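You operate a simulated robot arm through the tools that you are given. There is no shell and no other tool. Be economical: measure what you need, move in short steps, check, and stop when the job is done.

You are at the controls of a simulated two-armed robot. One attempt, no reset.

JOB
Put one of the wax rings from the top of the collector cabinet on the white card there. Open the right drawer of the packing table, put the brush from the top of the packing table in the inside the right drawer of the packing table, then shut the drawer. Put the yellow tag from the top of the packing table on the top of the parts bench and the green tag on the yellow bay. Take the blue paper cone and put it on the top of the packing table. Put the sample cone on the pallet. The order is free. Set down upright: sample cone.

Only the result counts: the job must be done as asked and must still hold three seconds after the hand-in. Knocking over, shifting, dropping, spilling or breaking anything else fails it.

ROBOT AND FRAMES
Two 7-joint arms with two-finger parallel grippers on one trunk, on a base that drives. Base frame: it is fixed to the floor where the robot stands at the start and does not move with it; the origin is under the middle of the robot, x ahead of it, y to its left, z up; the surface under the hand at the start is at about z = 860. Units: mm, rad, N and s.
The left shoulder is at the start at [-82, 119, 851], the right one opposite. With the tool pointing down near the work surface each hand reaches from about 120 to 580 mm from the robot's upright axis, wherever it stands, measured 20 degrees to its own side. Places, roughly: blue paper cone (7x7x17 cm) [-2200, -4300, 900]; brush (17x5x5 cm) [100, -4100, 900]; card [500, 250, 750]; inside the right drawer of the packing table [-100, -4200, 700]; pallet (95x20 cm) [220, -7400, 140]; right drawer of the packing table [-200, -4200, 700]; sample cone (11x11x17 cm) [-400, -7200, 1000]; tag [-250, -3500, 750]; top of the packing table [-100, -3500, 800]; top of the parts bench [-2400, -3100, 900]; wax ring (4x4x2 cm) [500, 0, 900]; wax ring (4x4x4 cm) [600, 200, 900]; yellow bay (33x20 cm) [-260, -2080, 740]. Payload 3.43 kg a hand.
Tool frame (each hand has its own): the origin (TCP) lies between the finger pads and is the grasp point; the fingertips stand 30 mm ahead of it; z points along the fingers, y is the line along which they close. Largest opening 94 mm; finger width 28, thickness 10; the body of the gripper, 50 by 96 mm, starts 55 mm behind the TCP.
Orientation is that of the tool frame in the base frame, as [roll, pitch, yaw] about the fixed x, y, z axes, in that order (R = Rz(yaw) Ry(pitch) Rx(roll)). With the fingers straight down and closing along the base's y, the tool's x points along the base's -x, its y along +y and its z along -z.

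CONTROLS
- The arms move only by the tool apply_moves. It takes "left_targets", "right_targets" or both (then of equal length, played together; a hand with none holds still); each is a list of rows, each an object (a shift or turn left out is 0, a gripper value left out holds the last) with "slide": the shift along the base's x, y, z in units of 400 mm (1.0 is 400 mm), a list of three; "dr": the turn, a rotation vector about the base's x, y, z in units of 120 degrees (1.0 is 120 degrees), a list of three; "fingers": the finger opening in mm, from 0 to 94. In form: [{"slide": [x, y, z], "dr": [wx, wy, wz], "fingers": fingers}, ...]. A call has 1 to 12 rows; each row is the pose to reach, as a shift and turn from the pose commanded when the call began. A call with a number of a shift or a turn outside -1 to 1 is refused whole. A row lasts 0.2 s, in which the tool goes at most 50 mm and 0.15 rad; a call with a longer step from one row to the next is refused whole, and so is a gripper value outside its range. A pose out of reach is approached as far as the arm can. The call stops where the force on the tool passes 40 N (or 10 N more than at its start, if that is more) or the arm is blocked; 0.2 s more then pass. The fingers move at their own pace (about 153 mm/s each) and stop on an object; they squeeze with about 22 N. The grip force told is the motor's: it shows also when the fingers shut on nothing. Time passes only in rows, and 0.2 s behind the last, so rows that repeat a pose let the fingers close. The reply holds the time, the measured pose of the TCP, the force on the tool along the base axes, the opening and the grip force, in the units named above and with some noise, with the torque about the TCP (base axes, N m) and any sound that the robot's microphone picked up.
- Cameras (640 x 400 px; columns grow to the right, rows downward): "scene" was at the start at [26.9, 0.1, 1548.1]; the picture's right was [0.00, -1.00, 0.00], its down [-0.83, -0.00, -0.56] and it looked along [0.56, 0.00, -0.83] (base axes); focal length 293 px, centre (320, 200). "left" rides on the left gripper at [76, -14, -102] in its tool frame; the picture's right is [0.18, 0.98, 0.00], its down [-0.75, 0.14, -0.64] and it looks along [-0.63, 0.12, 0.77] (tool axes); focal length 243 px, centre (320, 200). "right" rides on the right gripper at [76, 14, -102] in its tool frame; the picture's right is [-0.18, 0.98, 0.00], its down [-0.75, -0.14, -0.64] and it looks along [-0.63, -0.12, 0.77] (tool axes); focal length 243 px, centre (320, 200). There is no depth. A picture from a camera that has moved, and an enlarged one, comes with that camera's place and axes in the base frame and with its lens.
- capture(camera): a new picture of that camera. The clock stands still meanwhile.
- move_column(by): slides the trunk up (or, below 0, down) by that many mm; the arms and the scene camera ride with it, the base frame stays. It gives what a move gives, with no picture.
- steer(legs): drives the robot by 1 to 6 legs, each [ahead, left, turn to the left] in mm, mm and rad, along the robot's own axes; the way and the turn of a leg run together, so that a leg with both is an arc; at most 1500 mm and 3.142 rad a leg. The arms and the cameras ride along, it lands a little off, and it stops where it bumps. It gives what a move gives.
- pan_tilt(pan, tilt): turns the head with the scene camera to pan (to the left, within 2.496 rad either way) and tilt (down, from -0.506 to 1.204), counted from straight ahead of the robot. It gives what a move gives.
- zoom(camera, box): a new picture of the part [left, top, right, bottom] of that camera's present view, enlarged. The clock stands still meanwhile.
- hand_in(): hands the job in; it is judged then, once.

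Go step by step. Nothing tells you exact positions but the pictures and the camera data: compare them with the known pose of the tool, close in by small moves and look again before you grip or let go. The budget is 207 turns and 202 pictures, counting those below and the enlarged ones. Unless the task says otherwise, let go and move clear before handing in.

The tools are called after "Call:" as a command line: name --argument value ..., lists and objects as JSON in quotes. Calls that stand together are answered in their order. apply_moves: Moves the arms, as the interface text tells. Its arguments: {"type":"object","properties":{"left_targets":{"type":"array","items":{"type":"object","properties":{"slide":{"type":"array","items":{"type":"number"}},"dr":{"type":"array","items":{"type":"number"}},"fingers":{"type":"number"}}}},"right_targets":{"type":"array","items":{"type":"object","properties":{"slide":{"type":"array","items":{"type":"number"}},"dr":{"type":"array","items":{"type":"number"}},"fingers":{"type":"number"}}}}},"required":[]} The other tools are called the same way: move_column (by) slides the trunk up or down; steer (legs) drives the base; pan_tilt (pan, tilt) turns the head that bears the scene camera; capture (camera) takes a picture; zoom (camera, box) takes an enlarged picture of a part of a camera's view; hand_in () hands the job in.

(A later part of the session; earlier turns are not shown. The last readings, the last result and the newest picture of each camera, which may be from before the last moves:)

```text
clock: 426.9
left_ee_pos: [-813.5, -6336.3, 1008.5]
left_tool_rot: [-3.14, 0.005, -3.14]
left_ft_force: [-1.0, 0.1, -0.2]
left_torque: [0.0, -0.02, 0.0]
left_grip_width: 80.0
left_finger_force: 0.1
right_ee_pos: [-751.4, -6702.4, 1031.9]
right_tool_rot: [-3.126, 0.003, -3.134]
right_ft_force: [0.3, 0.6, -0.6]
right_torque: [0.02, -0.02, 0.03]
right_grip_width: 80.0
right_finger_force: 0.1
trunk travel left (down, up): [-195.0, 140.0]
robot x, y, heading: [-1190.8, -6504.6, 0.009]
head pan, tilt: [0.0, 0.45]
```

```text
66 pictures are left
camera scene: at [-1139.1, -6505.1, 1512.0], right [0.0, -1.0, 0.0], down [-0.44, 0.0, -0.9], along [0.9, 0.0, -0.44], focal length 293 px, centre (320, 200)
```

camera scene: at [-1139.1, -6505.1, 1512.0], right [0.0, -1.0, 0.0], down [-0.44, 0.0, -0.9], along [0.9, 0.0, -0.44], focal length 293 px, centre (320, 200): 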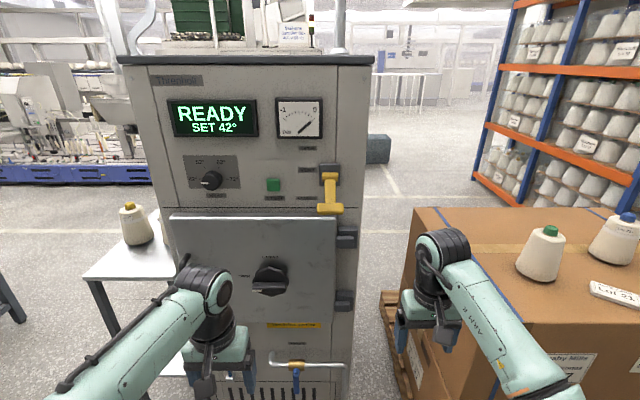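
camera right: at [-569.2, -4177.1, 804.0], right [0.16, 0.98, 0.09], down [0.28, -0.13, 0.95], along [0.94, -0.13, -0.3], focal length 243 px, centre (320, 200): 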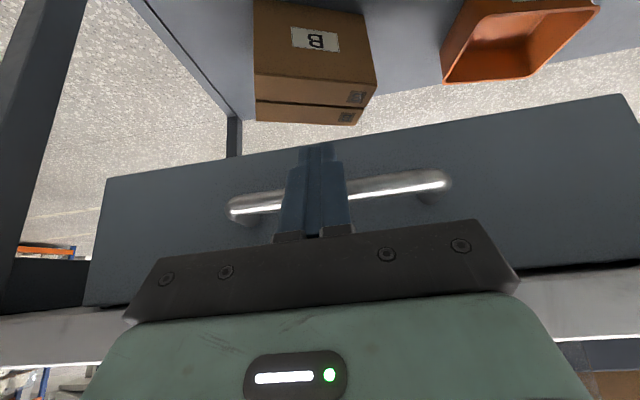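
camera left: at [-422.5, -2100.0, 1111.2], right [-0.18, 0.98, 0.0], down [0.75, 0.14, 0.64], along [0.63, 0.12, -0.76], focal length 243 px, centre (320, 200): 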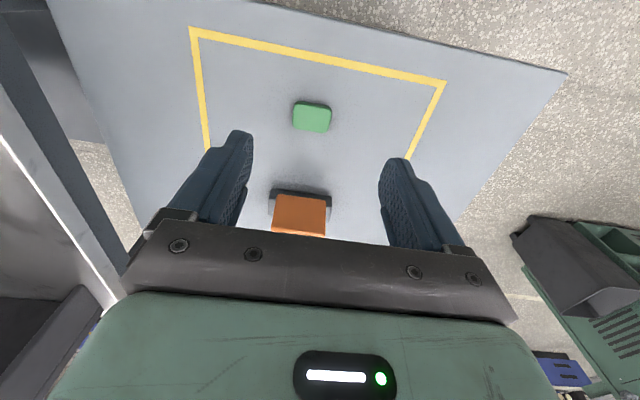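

Two cones (green- and blue-tipped) and a label stand on the cartons. I zoom in to tell which is the sample cone.

Call:
pan_tilt --pan -0.7 --tilt 0.45

Call:
zoom --camera "scene" --box '[290, 160, 430, 250]'

Call:
zoom --camera "scene" --box '[190, 200, 450, 400]'

```text
clock: 427.9
left_ee_pos: [-813.8, -6337.0, 1008.6]
left_tool_rot: [-3.139, 0.002, -3.14]
left_ft_force: [0.0, 0.2, 0.1]
left_torque: [0.03, 0.04, 0.0]
left_grip_width: 80.1
left_finger_force: 0.1
right_ee_pos: [-751.6, -6703.0, 1032.4]
right_tool_rot: [-3.126, 0.003, -3.138]
right_ft_force: [0.0, -0.5, 0.3]
right_torque: [-0.02, -0.02, 0.03]
right_grip_width: 80.1
right_finger_force: 0.0
trunk travel left (down, up): [-195.0, 140.0]
robot x, y, heading: [-1192.5, -6508.8, 0.006]
head pan, tilt: [-0.7, 0.45]
```

```text
4.44 times, centred on (360, 205) of scene
camera zoom: at [-1160.5, -6564.2, 1512.0], right [-0.64, -0.77, 0.0], down [-0.33, 0.28, -0.9], along [0.69, -0.58, -0.44], focal length 1301 px, centre (142, 178)
```

zoom: 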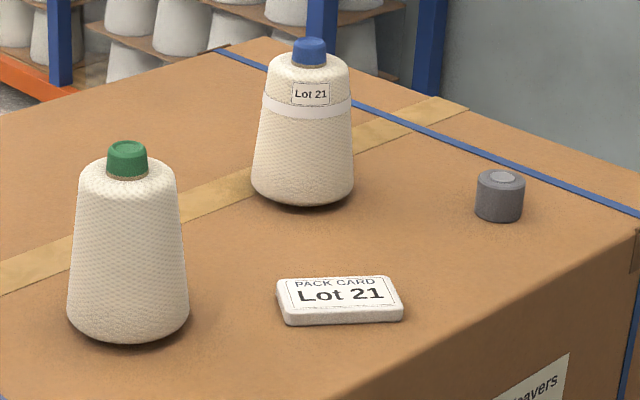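

```text
2.00 times, centred on (320, 300) of scene
camera zoom: at [-1160.5, -6564.2, 1512.0], right [-0.64, -0.77, 0.0], down [-0.33, 0.28, -0.9], along [0.69, -0.58, -0.44], focal length 586 px, centre (320, 0)
```

zoom: 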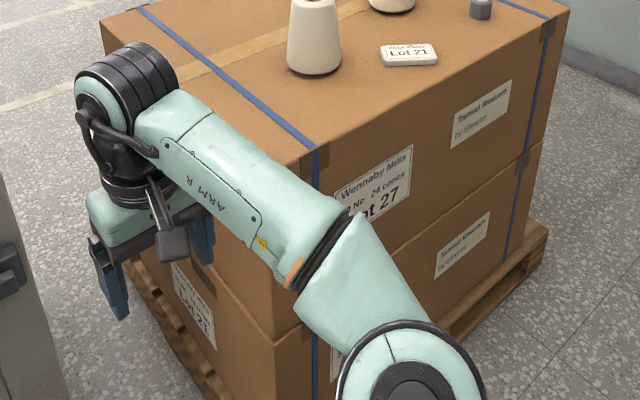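

By position the listed sample cone ([-400, -7200]) is the green-tipped one; the pallet strip is on the east side of the stack. I raise the trunk, tuck the right hand, and go to the west side of the stack to take the cone with the left hand.

Call:
move_column --by 100

Call:
apply_moves --right_targets '[{"slide": [-0.08, 0, 0.04]}, {"slide": [-0.16, 0, 0.08]}, {"slide": [-0.24, 0, 0.12]}, {"slide": [-0.32, 0, 0.14]}]' --left_targets '[{"slide": [0.02, 0, 0.05]}, {"slide": [0.04, 0, 0.1]}, {"slide": [0.06, 0, 0.15]}, {"slide": [0.06, 0, 0.2]}]'

Call:
steer --legs '[[0, -857, -0.005]]'

Call:
pan_tilt --pan 0 --tilt 0.6

Call:
capture --camera "scene"

Call:
pan_tilt --pan -0.9 --tilt 0.5

Call:
capture --camera "scene"

```text
clock: 429.2
left_ee_pos: [-815.0, -6335.9, 1107.2]
left_tool_rot: [-3.14, 0.003, -3.14]
left_ft_force: [0.0, 0.1, -0.1]
left_torque: [-0.02, 0.0, 0.02]
left_grip_width: 79.9
left_finger_force: 0.0
right_ee_pos: [-751.9, -6703.1, 1131.7]
right_tool_rot: [-3.125, 0.004, -3.134]
right_ft_force: [-1.0, -0.5, -0.1]
right_torque: [0.0, -0.01, 0.0]
right_grip_width: 80.1
right_finger_force: 0.0
trunk travel left (down, up): [-295.0, 40.0]
robot x, y, heading: [-1187.0, -6506.4, 0.003]
head pan, tilt: [-0.7, 0.45]
```

```text
clock: 430.2
left_ee_pos: [-792.1, -6336.3, 1190.4]
left_tool_rot: [-3.14, 0.004, -3.141]
left_ft_force: [-0.6, -0.2, -0.1]
left_torque: [-0.01, -0.01, 0.0]
left_grip_width: 80.1
left_finger_force: 0.0
right_ee_pos: [-880.6, -6700.1, 1188.7]
right_tool_rot: [-3.127, 0.002, -3.134]
right_ft_force: [0.2, -0.1, 0.8]
right_torque: [0.0, -0.02, 0.01]
right_grip_width: 80.0
right_finger_force: 0.0
trunk travel left (down, up): [-295.0, 40.0]
robot x, y, heading: [-1187.3, -6506.3, 0.004]
head pan, tilt: [-0.7, 0.45]
```

```text
clock: 438.1
left_ee_pos: [-790.4, -7197.1, 1189.3]
left_tool_rot: [-3.14, 0.003, 3.136]
left_ft_force: [-0.7, 0.5, 0.2]
left_torque: [0.03, 0.02, 0.02]
left_grip_width: 80.1
left_finger_force: 0.2
right_ee_pos: [-881.1, -7561.6, 1188.0]
right_tool_rot: [-3.126, 0.004, 3.141]
right_ft_force: [-1.0, -0.4, 0.5]
right_torque: [0.04, 0.01, -0.04]
right_grip_width: 79.8
right_finger_force: 0.1
trunk travel left (down, up): [-295.0, 40.0]
robot x, y, heading: [-1186.0, -7362.6, 0.001]
head pan, tilt: [-0.7, 0.45]
```

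```text
clock: 439.2
left_ee_pos: [-789.6, -7197.4, 1187.7]
left_tool_rot: [-3.139, 0.004, 3.137]
left_ft_force: [0.0, 0.6, 0.1]
left_torque: [0.01, -0.02, 0.0]
left_grip_width: 80.1
left_finger_force: 0.1
right_ee_pos: [-881.6, -7562.5, 1187.8]
right_tool_rot: [-3.126, 0.004, 3.14]
right_ft_force: [-0.3, -0.5, -0.6]
right_torque: [-0.02, -0.03, 0.01]
right_grip_width: 80.2
right_finger_force: 0.1
trunk travel left (down, up): [-295.0, 40.0]
robot x, y, heading: [-1191.5, -7358.1, -0.008]
head pan, tilt: [0.0, 0.6]
```

```text
63 pictures are left
camera scene: at [-1145.8, -7362.7, 1601.1], right [-0.01, -1.0, 0.0], down [-0.56, 0.0, -0.83], along [0.83, 0.0, -0.56], focal length 293 px, centre (320, 200)
```

scene: 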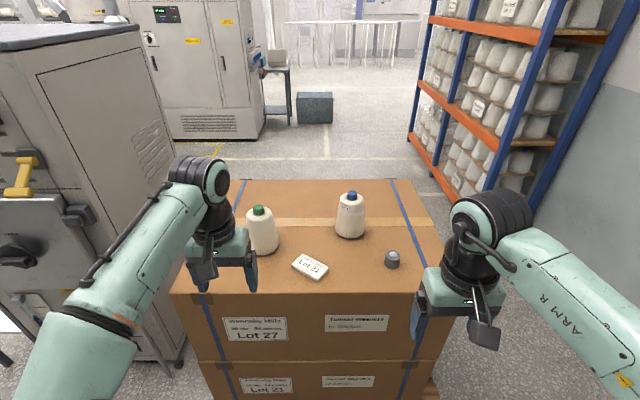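

```text
clock: 440.4
left_ee_pos: [-789.8, -7196.8, 1189.1]
left_tool_rot: [-3.14, 0.003, 3.135]
left_ft_force: [0.2, -0.2, 0.0]
left_torque: [-0.01, 0.0, 0.01]
left_grip_width: 80.1
left_finger_force: 0.2
right_ee_pos: [-882.0, -7561.5, 1188.2]
right_tool_rot: [-3.124, 0.005, 3.139]
right_ft_force: [-0.3, 0.1, 0.9]
right_torque: [0.02, 0.0, -0.01]
right_grip_width: 80.1
right_finger_force: 0.0
trunk travel left (down, up): [-295.0, 40.0]
robot x, y, heading: [-1191.2, -7358.4, -0.0]
head pan, tilt: [-0.901, 0.499]
```

```text
62 pictures are left
camera scene: at [-1177.9, -7433.6, 1610.2], right [-0.79, -0.62, 0.0], down [-0.3, 0.38, -0.88], along [0.54, -0.69, -0.48], focal length 293 px, centre (320, 200)
```

scene: 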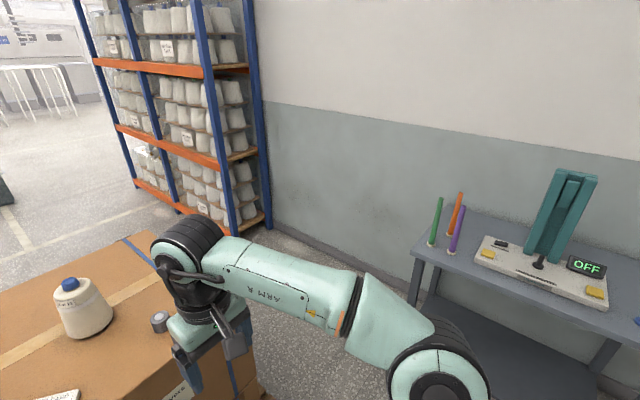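

The green-tipped cone is at about [-402, -7166] on a top near z 893, matching the listed place. I drive ahead 265 mm and look from the left wrist camera.

Call:
steer --legs '[[265, 25, 0]]'

Call:
pan_tilt --pan 0 --tilt 0.9

Call:
capture --camera "left"

Call:
capture --camera "scene"

```text
clock: 442.3
left_ee_pos: [-526.7, -7173.5, 1189.9]
left_tool_rot: [-3.141, 0.003, 3.136]
left_ft_force: [0.1, -0.4, 0.4]
left_torque: [0.0, 0.05, -0.01]
left_grip_width: 79.9
left_finger_force: 0.0
right_ee_pos: [-618.2, -7538.1, 1187.5]
right_tool_rot: [-3.126, 0.003, 3.14]
right_ft_force: [-0.6, -0.4, 0.0]
right_torque: [0.02, 0.02, 0.01]
right_grip_width: 79.9
right_finger_force: 0.1
trunk travel left (down, up): [-295.0, 40.0]
robot x, y, heading: [-929.3, -7337.2, -0.009]
head pan, tilt: [-0.901, 0.499]
```

```text
clock: 443.5
left_ee_pos: [-527.6, -7175.4, 1188.3]
left_tool_rot: [-3.141, 0.003, 3.135]
left_ft_force: [0.0, -0.8, -0.1]
left_torque: [-0.02, 0.01, 0.01]
left_grip_width: 80.0
left_finger_force: 0.0
right_ee_pos: [-619.0, -7538.4, 1188.6]
right_tool_rot: [-3.127, 0.003, 3.137]
right_ft_force: [0.8, 0.1, 0.2]
right_torque: [-0.02, -0.03, -0.04]
right_grip_width: 80.2
right_finger_force: 0.1
trunk travel left (down, up): [-295.0, 40.0]
robot x, y, heading: [-927.3, -7341.1, -0.004]
head pan, tilt: [0.0, 0.901]
```

```text
61 pictures are left
camera left: at [-603.4, -7188.9, 1291.5], right [-0.18, 0.98, 0.0], down [0.75, 0.14, 0.64], along [0.63, 0.11, -0.76], focal length 243 px, centre (320, 200)
```

left: 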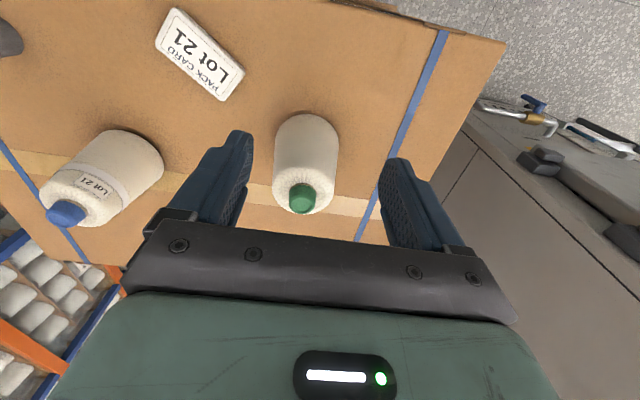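

```text
60 pictures are left
camera scene: at [-895.6, -7339.1, 1576.3], right [-0.01, -1.0, 0.0], down [-0.78, 0.0, -0.62], along [0.62, 0.0, -0.78], focal length 293 px, centre (320, 200)
```

scene: 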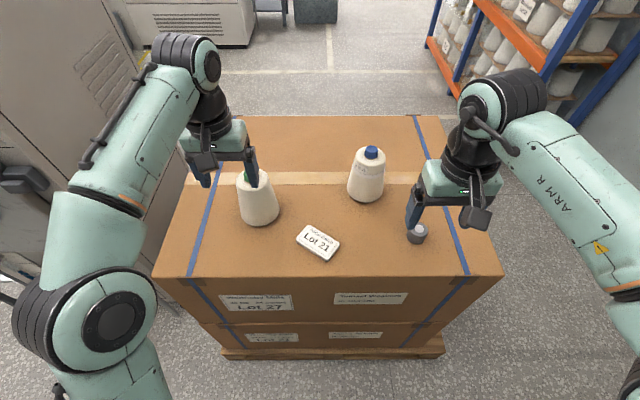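

The cone is near [-402, -7176] with its top near z 1062. I move the hand above it and look again.

Call:
apply_moves --left_targets '[{"slide": [0.1, 0, 0]}, {"slide": [0.2, 0, 0]}, {"slide": [0.3, 0, 0]}, {"slide": [0.31, 0, -0.05]}, {"slide": [0.31, 0, -0.08]}, {"slide": [0.31, 0, -0.08]}]'

Call:
capture --camera "left"

Call:
zoom --camera "scene" --box '[180, 90, 340, 240]'

```text
clock: 444.9
left_ee_pos: [-460.2, -7175.9, 1163.6]
left_tool_rot: [-3.139, 0.003, 3.137]
left_ft_force: [-0.1, -0.3, 0.0]
left_torque: [0.01, 0.02, -0.04]
left_grip_width: 80.0
left_finger_force: 0.0
left hand out of reach, approached as far as the arm can: row 2, 3, 4, 5, 6
right_ee_pos: [-617.4, -7537.6, 1188.6]
right_tool_rot: [-3.126, 0.003, 3.137]
right_ft_force: [0.3, -0.1, -0.1]
right_torque: [-0.06, -0.02, -0.02]
right_grip_width: 80.2
right_finger_force: 0.0
trunk travel left (down, up): [-295.0, 40.0]
robot x, y, heading: [-930.6, -7337.9, -0.006]
head pan, tilt: [0.0, 0.901]
```

```text
59 pictures are left
camera left: at [-536.4, -7191.1, 1265.4], right [-0.18, 0.98, 0.0], down [0.75, 0.14, 0.64], along [0.63, 0.11, -0.77], focal length 243 px, centre (320, 200)
```

left: 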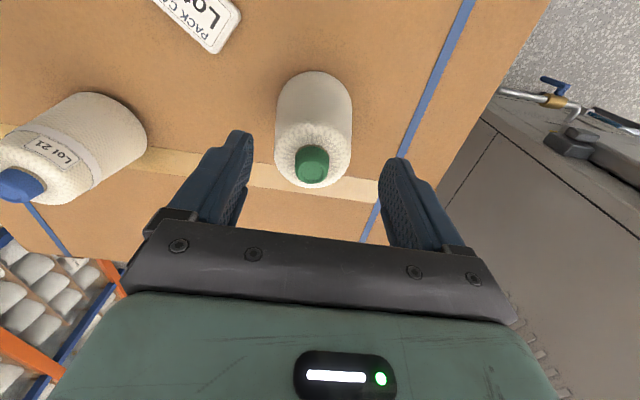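

```text
2.67 times, centred on (260, 165) of scene
camera zoom: at [-895.1, -7339.0, 1576.3], right [-0.01, -1.0, 0.0], down [-0.78, 0.0, -0.62], along [0.62, 0.0, -0.78], focal length 781 px, centre (480, 293)
```

zoom: 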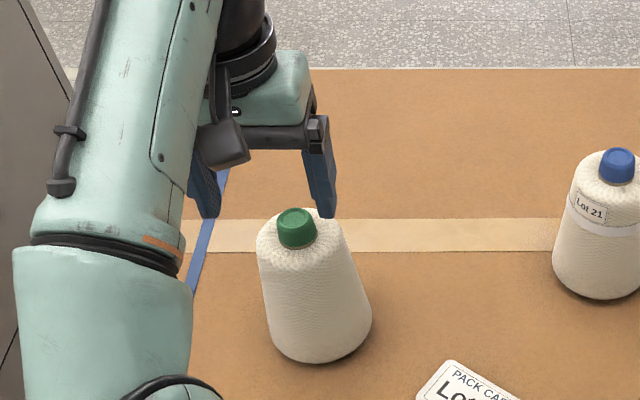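

Two views agree on the cap top at [-422, -7178, 1078]. I raise the trunk 40 mm for reach and then descend toward the cap.

Call:
move_column --by 40

Call:
apply_moves --left_targets '[{"slide": [0.03, 0, -0.08]}, {"slide": [0.07, -0.005, -0.15]}, {"slide": [0.095, -0.005, -0.2]}, {"slide": [0.095, -0.005, -0.2]}]'

Call:
capture --camera "left"

Call:
zoom --camera "scene" --box '[180, 90, 340, 240]'

```text
clock: 445.7
left_ee_pos: [-459.7, -7175.9, 1203.3]
left_tool_rot: [-3.141, 0.004, 3.136]
left_ft_force: [-0.2, 0.1, 0.5]
left_torque: [0.0, -0.04, 0.0]
left_grip_width: 80.2
left_finger_force: 0.1
right_ee_pos: [-619.5, -7537.2, 1228.3]
right_tool_rot: [-3.126, 0.003, 3.141]
right_ft_force: [-0.3, -0.2, 0.6]
right_torque: [0.03, -0.03, -0.02]
right_grip_width: 79.8
right_finger_force: 0.0
trunk travel left (down, up): [-335.0, 0.0]
robot x, y, heading: [-926.5, -7339.4, -0.009]
head pan, tilt: [0.0, 0.901]
```

```text
clock: 446.7
left_ee_pos: [-420.4, -7178.3, 1123.3]
left_tool_rot: [-3.14, 0.003, 3.136]
left_ft_force: [0.4, 0.0, 0.0]
left_torque: [0.0, -0.01, 0.05]
left_grip_width: 80.0
left_finger_force: 0.1
right_ee_pos: [-619.0, -7536.6, 1227.6]
right_tool_rot: [-3.125, 0.004, 3.136]
right_ft_force: [0.3, 0.6, -1.3]
right_torque: [0.04, 0.02, 0.02]
right_grip_width: 79.9
right_finger_force: 0.0
trunk travel left (down, up): [-335.0, 0.0]
robot x, y, heading: [-930.6, -7339.7, -0.003]
head pan, tilt: [0.0, 0.901]
```

```text
57 pictures are left
camera left: at [-497.4, -7193.2, 1225.7], right [-0.18, 0.98, 0.0], down [0.75, 0.14, 0.64], along [0.63, 0.11, -0.76], focal length 243 px, centre (320, 200)
```

left: 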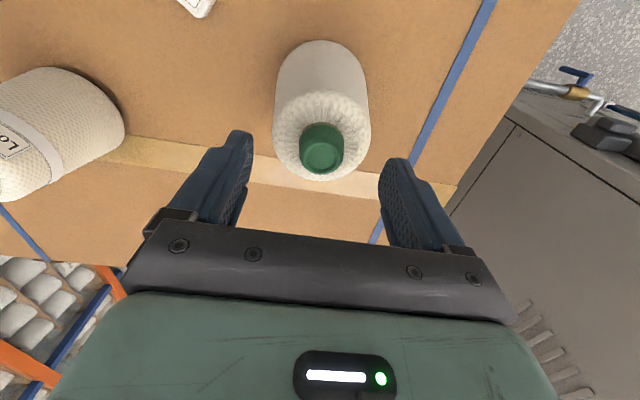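

```text
2.67 times, centred on (260, 165) of scene
camera zoom: at [-896.2, -7339.0, 1617.3], right [-0.01, -1.0, 0.0], down [-0.78, 0.0, -0.62], along [0.62, 0.0, -0.78], focal length 781 px, centre (480, 293)
```

zoom: 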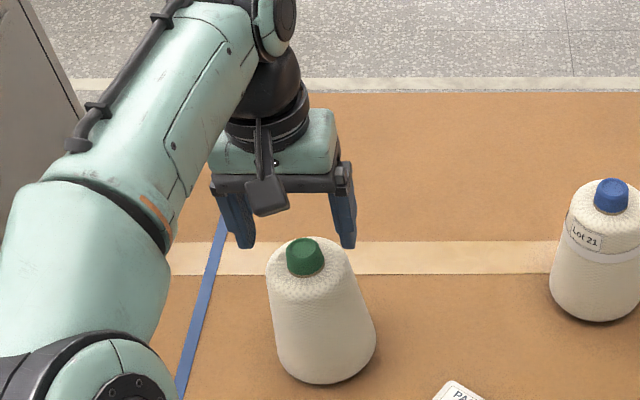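

Refined: cap top ≈ [-414, -7178, 1072]. I descend so the fingertips straddle the cap just above the shoulder.

Call:
apply_moves --left_targets '[{"slide": [0.015, 0, -0.05], "fingers": 66}, {"slide": [0.015, 0, -0.09], "fingers": 66}, {"slide": [0.015, 0, -0.11], "fingers": 66}, {"slide": [0.015, 0, -0.11], "fingers": 66}]'

Call:
capture --camera "left"

Call:
zoom --camera "scene" --box '[210, 130, 310, 230]'

```text
clock: 447.7
left_ee_pos: [-414.9, -7178.3, 1082.8]
left_tool_rot: [-3.139, 0.01, 3.136]
left_ft_force: [1.3, 0.0, 20.8]
left_torque: [0.72, -0.04, -0.1]
left_grip_width: 66.5
left_finger_force: 0.1
right_ee_pos: [-619.3, -7538.8, 1228.7]
right_tool_rot: [-3.128, 0.004, 3.138]
right_ft_force: [0.6, 0.8, 0.3]
right_torque: [0.0, -0.02, -0.03]
right_grip_width: 79.9
right_finger_force: 0.0
trunk travel left (down, up): [-335.0, 0.0]
robot x, y, heading: [-928.0, -7339.9, -0.005]
head pan, tilt: [0.0, 0.901]
```

```text
55 pictures are left
camera left: at [-493.0, -7193.1, 1184.6], right [-0.18, 0.98, 0.0], down [0.75, 0.14, 0.65], along [0.64, 0.11, -0.76], focal length 243 px, centre (320, 200)
```

left: 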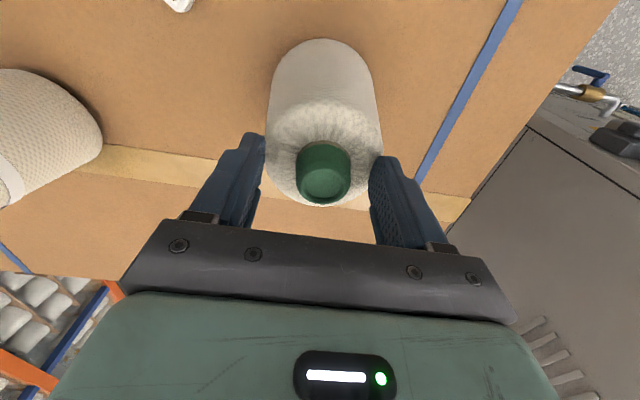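

```text
4.00 times, centred on (260, 180) of scene
camera zoom: at [-897.7, -7339.6, 1617.5], right [-0.01, -1.0, 0.0], down [-0.78, 0.0, -0.62], along [0.62, 0.0, -0.78], focal length 1171 px, centre (560, 280)
```

zoom: 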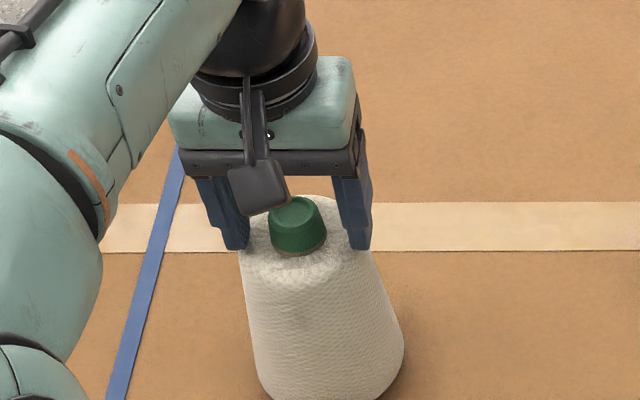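

The tips just touch the shoulder. I rise 8 mm and close on the cap.

Call:
apply_moves --left_targets '[{"slide": [0, 0, 0.02]}, {"slide": [0, 0, 0.022]}, {"slide": [0, 0, 0.022], "fingers": 40}, {"slide": [0, 0, 0.022], "fingers": 5}, {"slide": [0, 0, 0.022], "fingers": 5}, {"slide": [0, 0, 0.022], "fingers": 5}]'

Call:
capture --camera "left"

Call:
zoom --camera "scene" --box '[210, 130, 310, 230]'

```text
clock: 449.1
left_ee_pos: [-414.8, -7177.6, 1086.7]
left_tool_rot: [-3.14, 0.002, 3.137]
left_ft_force: [0.3, 0.0, -0.4]
left_torque: [0.01, 0.0, -0.03]
left_grip_width: 33.6
left_finger_force: 21.9
right_ee_pos: [-617.8, -7538.8, 1228.7]
right_tool_rot: [-3.126, 0.004, 3.138]
right_ft_force: [0.3, -0.7, 0.5]
right_torque: [-0.01, 0.02, -0.03]
right_grip_width: 80.2
right_finger_force: 0.1
trunk travel left (down, up): [-335.0, 0.0]
robot x, y, heading: [-928.0, -7342.5, -0.006]
head pan, tilt: [0.0, 0.901]
```

```text
53 pictures are left
camera left: at [-491.6, -7193.1, 1190.2], right [-0.18, 0.98, 0.0], down [0.75, 0.14, 0.64], along [0.63, 0.11, -0.77], focal length 243 px, centre (320, 200)
```

left: 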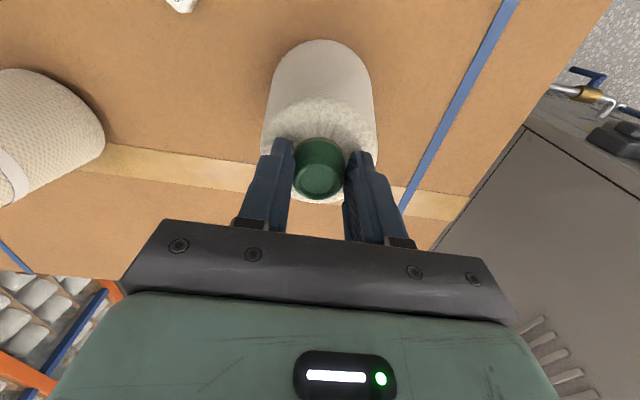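

```text
4.00 times, centred on (260, 180) of scene
camera zoom: at [-895.9, -7338.9, 1617.3], right [-0.01, -1.0, 0.0], down [-0.78, 0.0, -0.62], along [0.62, 0.0, -0.78], focal length 1171 px, centre (560, 280)
```

zoom: 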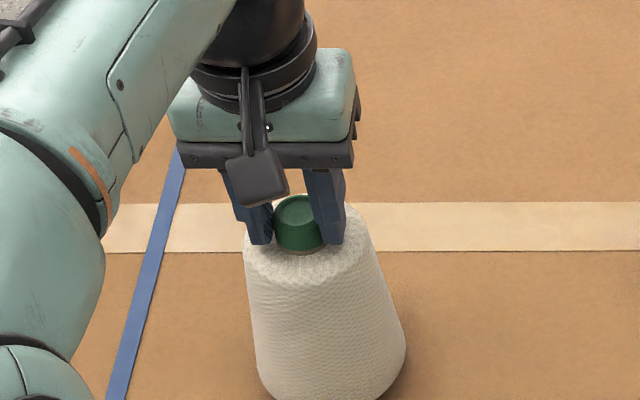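

The cap is gripped at 33.6 mm. I lift very slowly and watch.

Call:
apply_moves --left_targets '[{"slide": [0, 0, 0.005]}, {"slide": [0, 0, 0.012]}, {"slide": [0, 0, 0.02]}, {"slide": [0, 0, 0.03]}, {"slide": [0, 0, 0.04]}, {"slide": [0, 0, 0.05]}, {"slide": [0, 0, 0.06]}]'

Call:
capture --camera "left"

Call:
zoom --camera "scene" --box '[210, 130, 310, 230]'

```text
clock: 450.7
left_ee_pos: [-415.1, -7178.6, 1111.1]
left_tool_rot: [-3.14, 0.004, 3.134]
left_ft_force: [0.1, -0.5, -3.3]
left_torque: [0.02, 0.04, -0.01]
left_grip_width: 33.6
left_finger_force: 22.1
right_ee_pos: [-618.4, -7538.8, 1227.7]
right_tool_rot: [-3.126, 0.004, 3.137]
right_ft_force: [-0.8, 0.1, -0.2]
right_torque: [-0.02, 0.02, 0.02]
right_grip_width: 79.8
right_finger_force: 0.0
trunk travel left (down, up): [-335.0, 0.0]
robot x, y, heading: [-928.0, -7336.4, -0.01]
head pan, tilt: [0.0, 0.901]
```

```text
51 pictures are left
camera left: at [-491.7, -7193.3, 1214.4], right [-0.18, 0.98, 0.0], down [0.75, 0.14, 0.64], along [0.63, 0.11, -0.77], focal length 243 px, centre (320, 200)
```

left: 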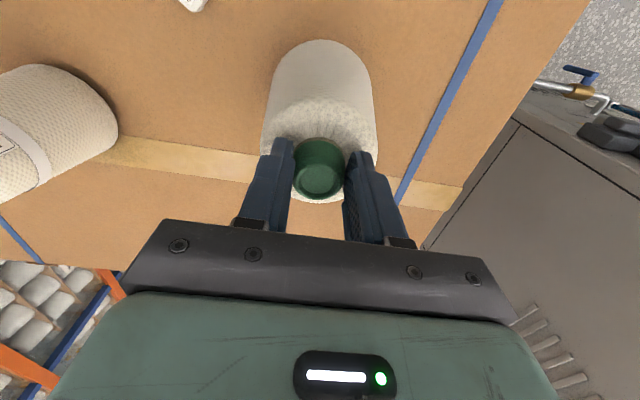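

```text
4.00 times, centred on (260, 180) of scene
camera zoom: at [-895.9, -7338.9, 1617.3], right [-0.01, -1.0, 0.0], down [-0.78, 0.0, -0.62], along [0.62, 0.0, -0.78], focal length 1171 px, centre (560, 280)
```

zoom: 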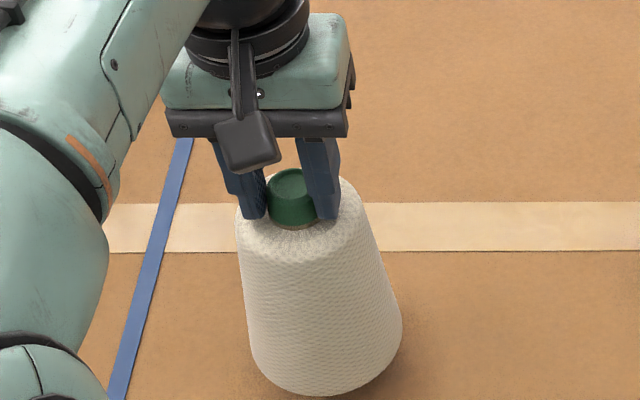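

The cone is lifted (about 330 g). I raise a bit more and back away, then pull the hand in.

Call:
apply_moves --left_targets '[{"slide": [0, 0, 0.025]}, {"slide": [0, 0, 0.05]}, {"slide": [0, 0, 0.075]}, {"slide": [0, 0, 0.09]}, {"slide": [0, 0, 0.09]}]'

Call:
steer --legs '[[-300, 0, 0]]'

Call:
capture --camera "left"

```text
clock: 451.9
left_ee_pos: [-414.4, -7179.1, 1147.9]
left_tool_rot: [-3.141, 0.002, 3.135]
left_ft_force: [-0.4, 0.8, -3.9]
left_torque: [0.03, 0.01, 0.0]
left_grip_width: 33.6
left_finger_force: 22.0
right_ee_pos: [-617.8, -7538.0, 1228.1]
right_tool_rot: [-3.127, 0.004, 3.138]
right_ft_force: [0.1, 0.0, 0.4]
right_torque: [-0.02, 0.0, 0.01]
right_grip_width: 80.1
right_finger_force: 0.1
trunk travel left (down, up): [-335.0, 0.0]
robot x, y, heading: [-927.0, -7334.3, -0.007]
head pan, tilt: [0.0, 0.901]
```

```text
clock: 454.0
left_ee_pos: [-711.2, -7175.7, 1148.3]
left_tool_rot: [-3.139, 0.005, 3.138]
left_ft_force: [-0.6, 0.1, -2.8]
left_torque: [0.01, 0.02, 0.01]
left_grip_width: 33.1
left_finger_force: 21.9
right_ee_pos: [-915.3, -7534.6, 1228.5]
right_tool_rot: [-3.125, 0.003, 3.142]
right_ft_force: [1.3, -0.5, 0.3]
right_torque: [0.02, 0.0, 0.0]
right_grip_width: 79.9
right_finger_force: 0.1
trunk travel left (down, up): [-335.0, 0.0]
robot x, y, heading: [-1227.9, -7335.1, -0.0]
head pan, tilt: [0.0, 0.901]
```

```text
49 pictures are left
camera left: at [-789.2, -7190.7, 1250.5], right [-0.18, 0.98, 0.0], down [0.75, 0.14, 0.64], along [0.63, 0.12, -0.76], focal length 243 px, centre (320, 200)
```

left: 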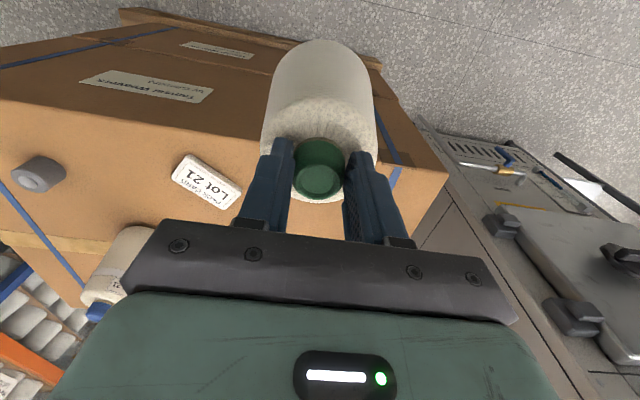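

Cone secure. I back up a little more, go north past the oven, and look at the passage between the packing table and the small stand.

Call:
steer --legs '[[-130, 0, 0], [0, 1080, 0], [0, 1080, 0]]'

Call:
pan_tilt --pan 0 --tilt 0.5

Call:
capture --camera "scene"

```text
clock: 474.1
left_ee_pos: [-823.2, -5012.3, 1147.1]
left_tool_rot: [-3.141, 0.002, 3.128]
left_ft_force: [0.5, -1.3, -3.0]
left_torque: [-0.01, 0.0, 0.02]
left_grip_width: 33.3
left_finger_force: 22.0
right_ee_pos: [-1029.5, -5370.5, 1226.9]
right_tool_rot: [-3.126, 0.003, 3.13]
right_ft_force: [-0.1, -1.2, -1.5]
right_torque: [-0.01, 0.01, -0.02]
right_grip_width: 80.2
right_finger_force: 0.0
trunk travel left (down, up): [-335.0, 0.0]
robot x, y, heading: [-1337.7, -5166.1, -0.014]
head pan, tilt: [0.0, 0.901]
```

```text
clock: 474.9
left_ee_pos: [-823.2, -5012.7, 1147.0]
left_tool_rot: [-3.141, 0.005, 3.127]
left_ft_force: [-0.3, 0.0, -2.5]
left_torque: [-0.01, 0.01, 0.0]
left_grip_width: 33.1
left_finger_force: 21.7
right_ee_pos: [-1030.4, -5369.9, 1227.5]
right_tool_rot: [-3.124, 0.004, 3.132]
right_ft_force: [0.2, 0.2, -0.1]
right_torque: [-0.03, -0.01, -0.01]
right_grip_width: 80.1
right_finger_force: 0.0
trunk travel left (down, up): [-335.0, 0.0]
robot x, y, heading: [-1339.8, -5166.8, -0.017]
head pan, tilt: [0.0, 0.499]
```

```text
48 pictures are left
camera scene: at [-1290.7, -5169.7, 1651.1], right [-0.01, -1.0, 0.0], down [-0.48, 0.01, -0.88], along [0.88, -0.01, -0.48], focal length 293 px, centre (320, 200)
```

scene: 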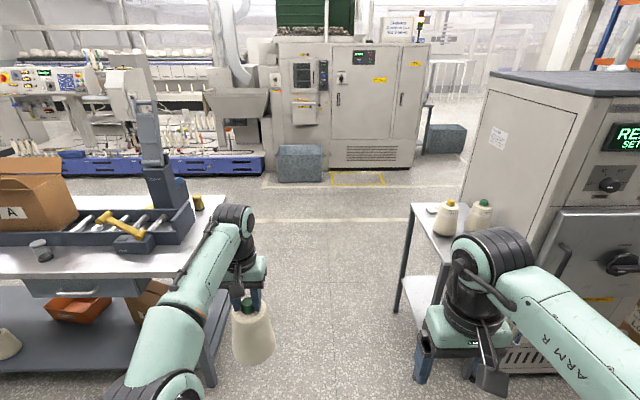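

The passage is about 1.1 m wide and clear. I drive through to the east side, turn to face west and go south to the pallet.

Call:
steer --legs '[[1200, 0, 0.016], [1240, 0, 0], [0, 0, 1.57], [0, 0, 1.57], [0, 900, 0]]'

Call:
pan_tilt --pan 0.7 --tilt 0.5

Call:
capture --camera "scene"

```text
clock: 502.3
left_ee_pos: [541.3, -6204.2, 1147.6]
left_tool_rot: [-3.14, 0.002, -0.052]
left_ft_force: [0.1, 0.2, -3.9]
left_torque: [0.01, -0.03, -0.01]
left_grip_width: 33.3
left_finger_force: 22.1
right_ee_pos: [760.0, -5853.9, 1227.9]
right_tool_rot: [-3.124, 0.004, -0.047]
right_ft_force: [0.5, 0.6, -0.7]
right_torque: [0.03, -0.04, -0.01]
right_grip_width: 80.2
right_finger_force: 0.1
trunk travel left (down, up): [-335.0, 0.0]
robot x, y, heading: [1063.2, -6067.0, 3.093]
head pan, tilt: [0.0, 0.499]
```

```text
clock: 503.4
left_ee_pos: [541.3, -6204.0, 1146.4]
left_tool_rot: [-3.138, 0.005, -0.052]
left_ft_force: [-0.4, -0.5, -3.7]
left_torque: [0.0, -0.05, 0.01]
left_grip_width: 33.4
left_finger_force: 22.2
right_ee_pos: [761.1, -5853.4, 1227.6]
right_tool_rot: [-3.127, 0.004, -0.051]
right_ft_force: [-0.1, -0.2, 0.2]
right_torque: [-0.01, 0.0, -0.03]
right_grip_width: 79.9
right_finger_force: 0.1
trunk travel left (down, up): [-335.0, 0.0]
robot x, y, heading: [1060.5, -6070.4, 3.093]
head pan, tilt: [0.7, 0.499]
```

```text
47 pictures are left
camera scene: at [1032.4, -6124.7, 1651.1], right [-0.6, 0.8, 0.0], down [0.38, 0.29, -0.88], along [-0.7, -0.53, -0.48], focal length 293 px, centre (320, 200)
```

scene: 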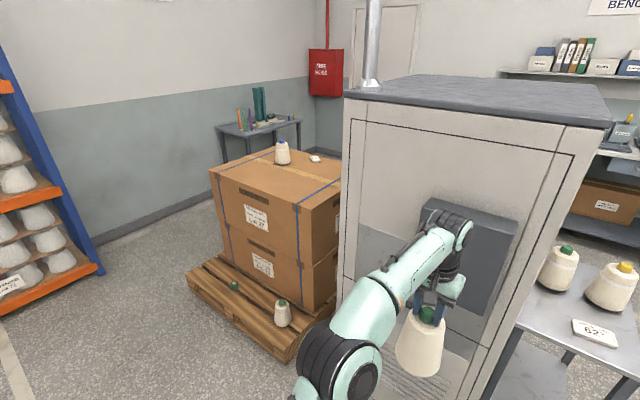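

The pallet strip is visible, already carrying a cone near y −7040 and a small item near y −7500; the free gap is around [215, -7270]. I correct the heading and strafe there.

Call:
steer --legs '[[0, 0, 0.048], [0, 1035, 0]]'

Call:
pan_tilt --pan 0.1 --tilt 0.8

Call:
capture --camera "scene"

```text
clock: 513.2
left_ee_pos: [542.8, -7264.3, 1147.4]
left_tool_rot: [-3.14, 0.002, -0.008]
left_ft_force: [0.2, -0.1, -3.8]
left_torque: [-0.02, -0.03, 0.03]
left_grip_width: 33.1
left_finger_force: 22.1
right_ee_pos: [746.4, -6904.9, 1227.0]
right_tool_rot: [-3.127, 0.003, -0.004]
right_ft_force: [-0.4, 0.3, 0.3]
right_torque: [0.01, 0.02, -0.01]
right_grip_width: 79.9
right_finger_force: 0.1
trunk travel left (down, up): [-335.0, 0.0]
robot x, y, heading: [1054.0, -7105.9, 3.132]
head pan, tilt: [0.7, 0.499]
```

```text
clock: 514.2
left_ee_pos: [541.6, -7264.7, 1148.5]
left_tool_rot: [-3.139, 0.002, -0.008]
left_ft_force: [0.0, -0.2, -3.4]
left_torque: [0.02, -0.02, -0.01]
left_grip_width: 33.1
left_finger_force: 22.1
right_ee_pos: [746.8, -6904.9, 1227.2]
right_tool_rot: [-3.124, 0.002, -0.003]
right_ft_force: [0.7, 0.0, 0.0]
right_torque: [0.01, -0.03, 0.0]
right_grip_width: 80.1
right_finger_force: 0.1
trunk travel left (down, up): [-335.0, 0.0]
robot x, y, heading: [1056.7, -7105.3, 3.13]
head pan, tilt: [0.099, 0.799]
```

```text
46 pictures are left
camera scene: at [1019.2, -7112.7, 1625.2], right [-0.09, 1.0, 0.0], down [0.71, 0.07, -0.7], along [-0.69, -0.06, -0.72], focal length 293 px, centre (320, 200)
```

scene: 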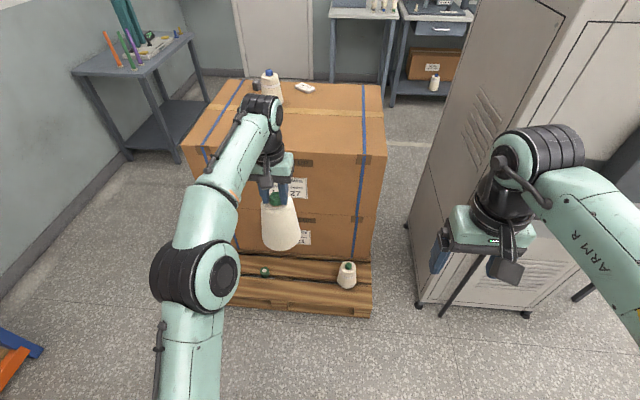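

I zoom on the pallet strip to see the free space.

Call:
zoom --camera "scene" --box '[210, 230, 390, 330]'

```text
3.56 times, centred on (300, 280) of scene
camera zoom: at [1019.2, -7112.7, 1625.2], right [-0.09, 1.0, 0.0], down [0.71, 0.07, -0.7], along [-0.69, -0.06, -0.72], focal length 1041 px, centre (391, -84)
```

zoom: 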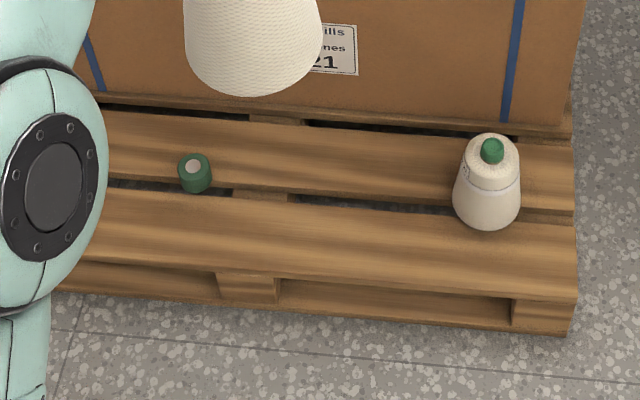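

The free deck spans x 75..339 between y −7450 and −7080. I lower the trunk fully while still away, then lower the arm part way.

Call:
move_column --by -330

Call:
apply_moves --left_targets '[{"slide": [0.02, 0, -0.06]}, {"slide": [0.05, 0, -0.13]}, {"slide": [0.08, 0, -0.2]}, {"slide": [0.11, 0, -0.27]}, {"slide": [0.14, 0, -0.34]}, {"slide": [0.16, 0, -0.41]}, {"slide": [0.16, 0, -0.48]}, {"slide": [0.16, 0, -0.55]}, {"slide": [0.16, 0, -0.62]}, {"slide": [0.16, 0, -0.69]}, {"slide": [0.16, 0, -0.75]}]'

Call:
capture --camera "left"

Call:
capture --camera "scene"

```text
clock: 517.5
left_ee_pos: [560.0, -7264.2, 734.7]
left_tool_rot: [-3.139, -0.143, -0.009]
left_ft_force: [0.1, -0.1, -4.1]
left_torque: [0.04, 0.02, -0.03]
left_grip_width: 33.2
left_finger_force: 22.5
right_ee_pos: [746.3, -6905.0, 899.6]
right_tool_rot: [-3.127, 0.004, -0.005]
right_ft_force: [1.2, 0.2, -0.7]
right_torque: [-0.01, 0.0, 0.06]
right_grip_width: 80.1
right_finger_force: 0.1
trunk travel left (down, up): [-5.0, 330.0]
robot x, y, heading: [1053.6, -7106.5, 3.138]
head pan, tilt: [0.099, 0.799]
```

```text
clock: 519.9
left_ee_pos: [623.6, -7264.9, 432.7]
left_tool_rot: [-3.139, -0.143, -0.009]
left_ft_force: [0.7, 0.1, -3.6]
left_torque: [-0.01, 0.02, -0.04]
left_grip_width: 33.2
left_finger_force: 21.9
right_ee_pos: [746.7, -6905.6, 897.1]
right_tool_rot: [-3.126, 0.004, -0.005]
right_ft_force: [0.5, -0.2, -0.4]
right_torque: [0.01, -0.01, 0.0]
right_grip_width: 80.0
right_finger_force: 0.1
trunk travel left (down, up): [-5.0, 330.0]
robot x, y, heading: [1055.2, -7104.4, 3.135]
head pan, tilt: [0.099, 0.799]
```

```text
44 pictures are left
camera left: at [684.6, -7252.5, 544.9], right [0.17, -0.98, 0.02], down [-0.84, -0.14, 0.53], along [-0.52, -0.11, -0.85], focal length 243 px, centre (320, 200)
```

left: 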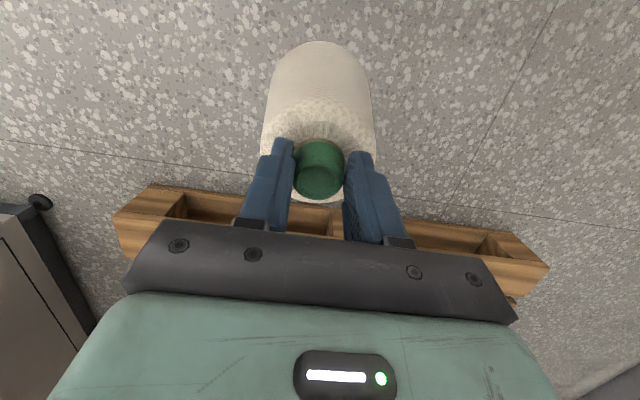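

```text
43 pictures are left
camera scene: at [969.4, -7112.3, 1288.1], right [-0.09, 1.0, 0.0], down [0.71, 0.07, -0.7], along [-0.69, -0.06, -0.72], focal length 293 px, centre (320, 200)
```

scene: 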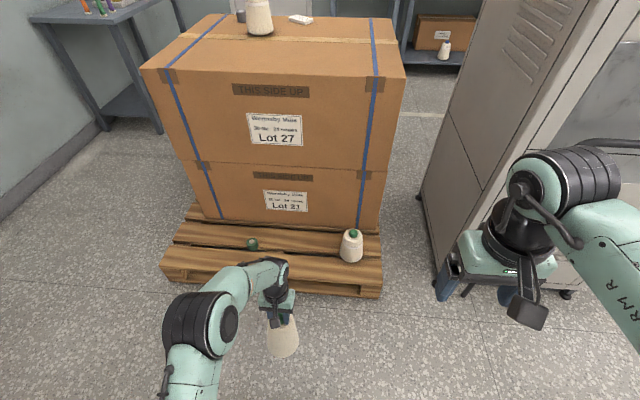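

The trunk's lower travel tilted the hand by 0.14 rad. I correct that tilt and lower a bit, then check.

Call:
apply_moves --left_targets '[{"dr": [0, 0.023, 0]}, {"dr": [0, 0.046, 0]}, {"dr": [0, 0.0683, 0]}, {"dr": [0, 0.0683, 0]}]'

Call:
capture --camera "left"

```text
clock: 520.9
left_ee_pos: [624.7, -7264.5, 433.7]
left_tool_rot: [3.141, 0.0, -0.009]
left_ft_force: [0.1, -0.7, -2.6]
left_torque: [-0.02, -0.06, -0.01]
left_grip_width: 33.4
left_finger_force: 22.1
right_ee_pos: [746.4, -6905.2, 896.9]
right_tool_rot: [-3.127, 0.004, -0.005]
right_ft_force: [0.4, -0.3, 0.7]
right_torque: [0.01, -0.02, 0.04]
right_grip_width: 80.0
right_finger_force: 0.2
trunk travel left (down, up): [-5.0, 330.0]
robot x, y, heading: [1056.7, -7107.3, 3.134]
head pan, tilt: [0.099, 0.799]
```

```text
42 pictures are left
camera left: at [700.7, -7251.7, 536.1], right [0.18, -0.98, 0.0], down [-0.75, -0.13, 0.64], along [-0.63, -0.11, -0.77], focal length 243 px, centre (320, 200)
```

left: 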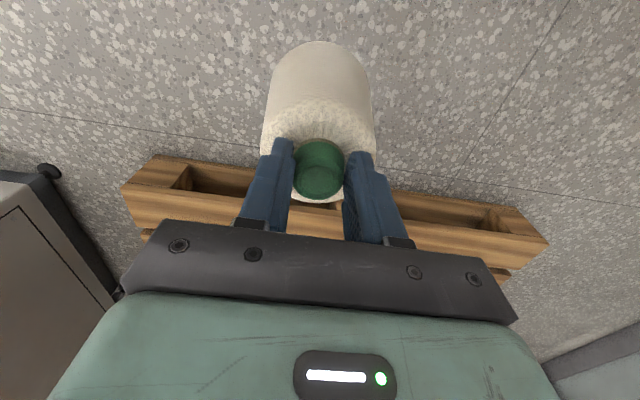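

Upright again. I drive ahead about 385 mm so the cone is over the deck.

Call:
steer --legs '[[385, 0, 0.006]]'

Call:
capture --camera "left"

Call:
pan_tilt --pan 0.2 --tilt 1.0

Call:
capture --camera "scene"

```text
clock: 523.3
left_ee_pos: [240.3, -7263.7, 432.7]
left_tool_rot: [3.141, -0.001, -0.006]
left_ft_force: [-0.3, 0.0, -3.2]
left_torque: [0.01, -0.02, 0.0]
left_grip_width: 33.0
left_finger_force: 22.1
right_ee_pos: [361.7, -6903.0, 898.1]
right_tool_rot: [-3.124, 0.004, -0.001]
right_ft_force: [-0.2, -0.5, -0.4]
right_torque: [0.01, 0.02, -0.02]
right_grip_width: 80.1
right_finger_force: 0.0
trunk travel left (down, up): [-5.0, 330.0]
robot x, y, heading: [667.9, -7100.9, 3.133]
head pan, tilt: [0.099, 0.799]
```

```text
41 pictures are left
camera left: at [316.4, -7250.6, 536.0], right [0.18, -0.98, 0.0], down [-0.75, -0.14, 0.64], along [-0.63, -0.11, -0.77], focal length 243 px, centre (320, 200)
```

left: 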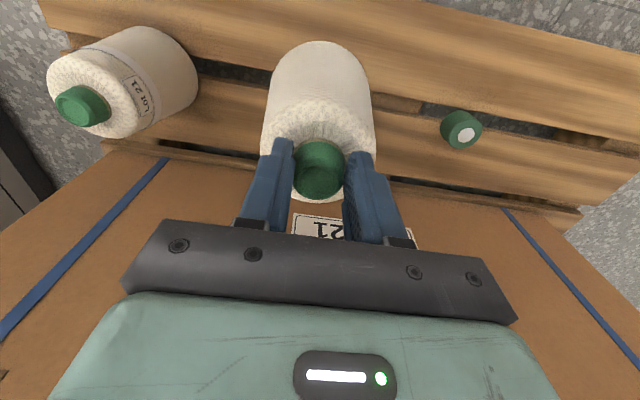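

```text
clock: 524.0
left_ee_pos: [240.0, -7263.3, 434.4]
left_tool_rot: [-3.14, 0.0, -0.004]
left_ft_force: [-0.2, -0.6, -3.4]
left_torque: [0.0, -0.03, 0.0]
left_grip_width: 33.1
left_finger_force: 22.5
right_ee_pos: [361.6, -6903.5, 897.5]
right_tool_rot: [-3.125, 0.003, -0.002]
right_ft_force: [-0.2, 0.2, 0.1]
right_torque: [-0.01, 0.02, 0.0]
right_grip_width: 79.9
right_finger_force: 0.1
trunk travel left (down, up): [-5.0, 330.0]
robot x, y, heading: [670.2, -7104.2, 3.138]
head pan, tilt: [0.201, 1.0]
```

```text
40 pictures are left
camera scene: at [596.8, -7116.1, 1273.0], right [-0.19, 0.98, 0.0], down [0.83, 0.16, -0.54], along [-0.53, -0.11, -0.84], focal length 293 px, centre (320, 200)
```

scene: 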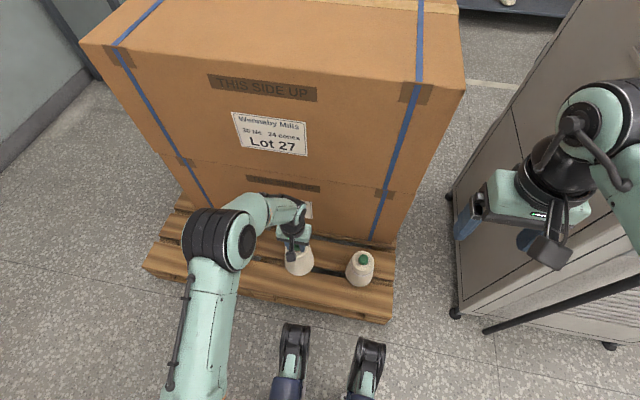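

The spot between the other cone and the small cap is free. I lower the cone to near the deck.

Call:
apply_moves --left_targets '[{"slide": [0, 0, -0.03]}, {"slide": [0, 0, -0.065]}, {"slide": [0, 0, -0.1]}, {"slide": [0, 0, -0.135]}, {"slide": [0, 0, -0.17]}, {"slide": [0, 0, -0.195]}, {"slide": [0, 0, -0.21]}, {"slide": [0, 0, -0.21]}]'

Call:
capture --camera "left"

Call:
zoom --camera "scene" --box '[220, 200, 400, 320]'

```text
clock: 525.8
left_ee_pos: [240.7, -7262.7, 350.8]
left_tool_rot: [-3.14, -0.001, -0.006]
left_ft_force: [-0.2, -0.9, -3.1]
left_torque: [0.0, -0.04, 0.02]
left_grip_width: 33.3
left_finger_force: 22.1
right_ee_pos: [361.6, -6903.4, 898.1]
right_tool_rot: [-3.125, 0.003, -0.003]
right_ft_force: [0.1, 0.1, 0.7]
right_torque: [0.0, 0.04, 0.0]
right_grip_width: 79.8
right_finger_force: 0.0
trunk travel left (down, up): [-5.0, 330.0]
robot x, y, heading: [671.3, -7101.6, 3.139]
head pan, tilt: [0.201, 1.0]
```

```text
39 pictures are left
camera left: at [316.5, -7250.4, 452.2], right [0.18, -0.98, 0.0], down [-0.75, -0.14, 0.64], along [-0.63, -0.11, -0.77], focal length 243 px, centre (320, 200)
```

left: 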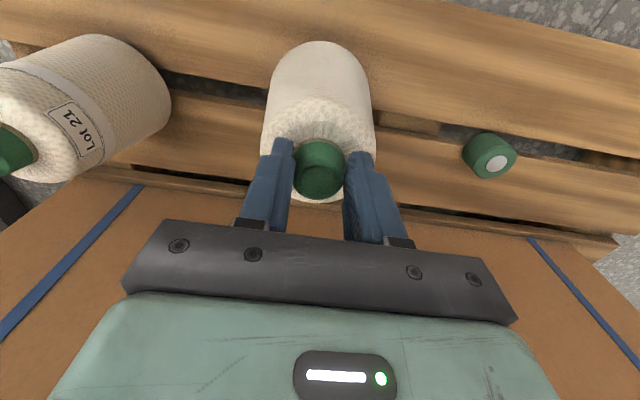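

```text
3.33 times, centred on (310, 260) of scene
camera zoom: at [596.9, -7116.1, 1272.9], right [-0.2, 0.98, 0.0], down [0.83, 0.16, -0.54], along [-0.53, -0.11, -0.84], focal length 976 px, centre (353, 0)
```

zoom: 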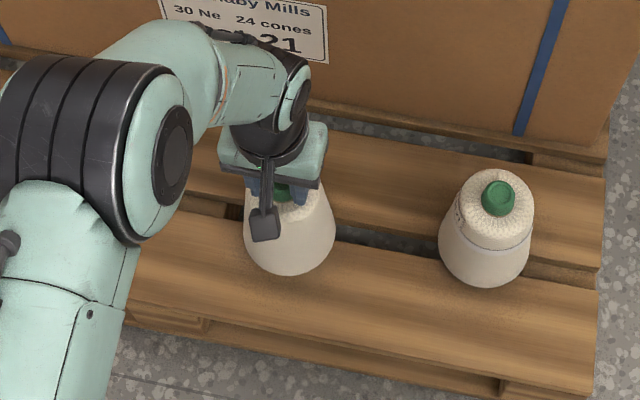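

A board gap lies at x≈208; standing centred over it like the neighbouring cone gives even support on both boards. I shift 32 mm and lower in fine steps.

Call:
apply_moves --left_targets '[{"slide": [-0.03, 0, 0]}, {"slide": [-0.06, 0, 0]}, {"slide": [-0.08, 0, 0]}, {"slide": [-0.08, 0, -0.012]}, {"slide": [-0.08, 0, -0.024]}, {"slide": [-0.08, 0, -0.031]}, {"slide": [-0.08, 0, -0.038]}]'

Call:
zoom --camera "scene" --box '[220, 200, 400, 320]'

```text
clock: 527.4
left_ee_pos: [208.6, -7264.8, 334.5]
left_tool_rot: [-3.141, 0.001, -0.005]
left_ft_force: [-0.1, 0.0, -3.4]
left_torque: [-0.01, -0.04, 0.02]
left_grip_width: 32.8
left_finger_force: 21.8
right_ee_pos: [360.5, -6903.9, 899.1]
right_tool_rot: [-3.127, 0.004, -0.002]
right_ft_force: [-0.5, -1.1, -1.0]
right_torque: [0.0, -0.02, -0.02]
right_grip_width: 80.1
right_finger_force: 0.0
trunk travel left (down, up): [-5.0, 330.0]
robot x, y, heading: [669.9, -7102.8, 3.136]
head pan, tilt: [0.201, 1.0]
```

```text
3.33 times, centred on (310, 260) of scene
camera zoom: at [596.8, -7116.1, 1272.9], right [-0.2, 0.98, 0.0], down [0.83, 0.16, -0.54], along [-0.53, -0.11, -0.84], focal length 976 px, centre (353, 0)
```

zoom: 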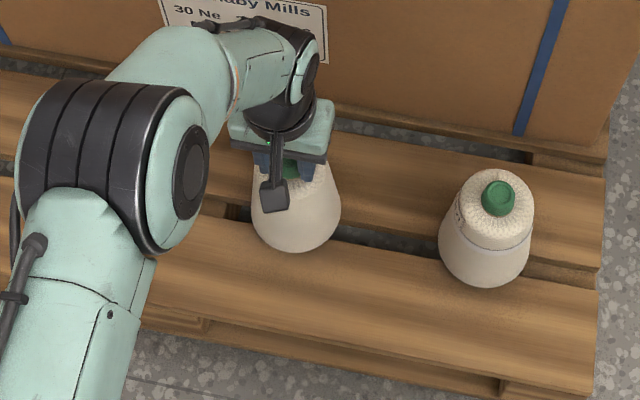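

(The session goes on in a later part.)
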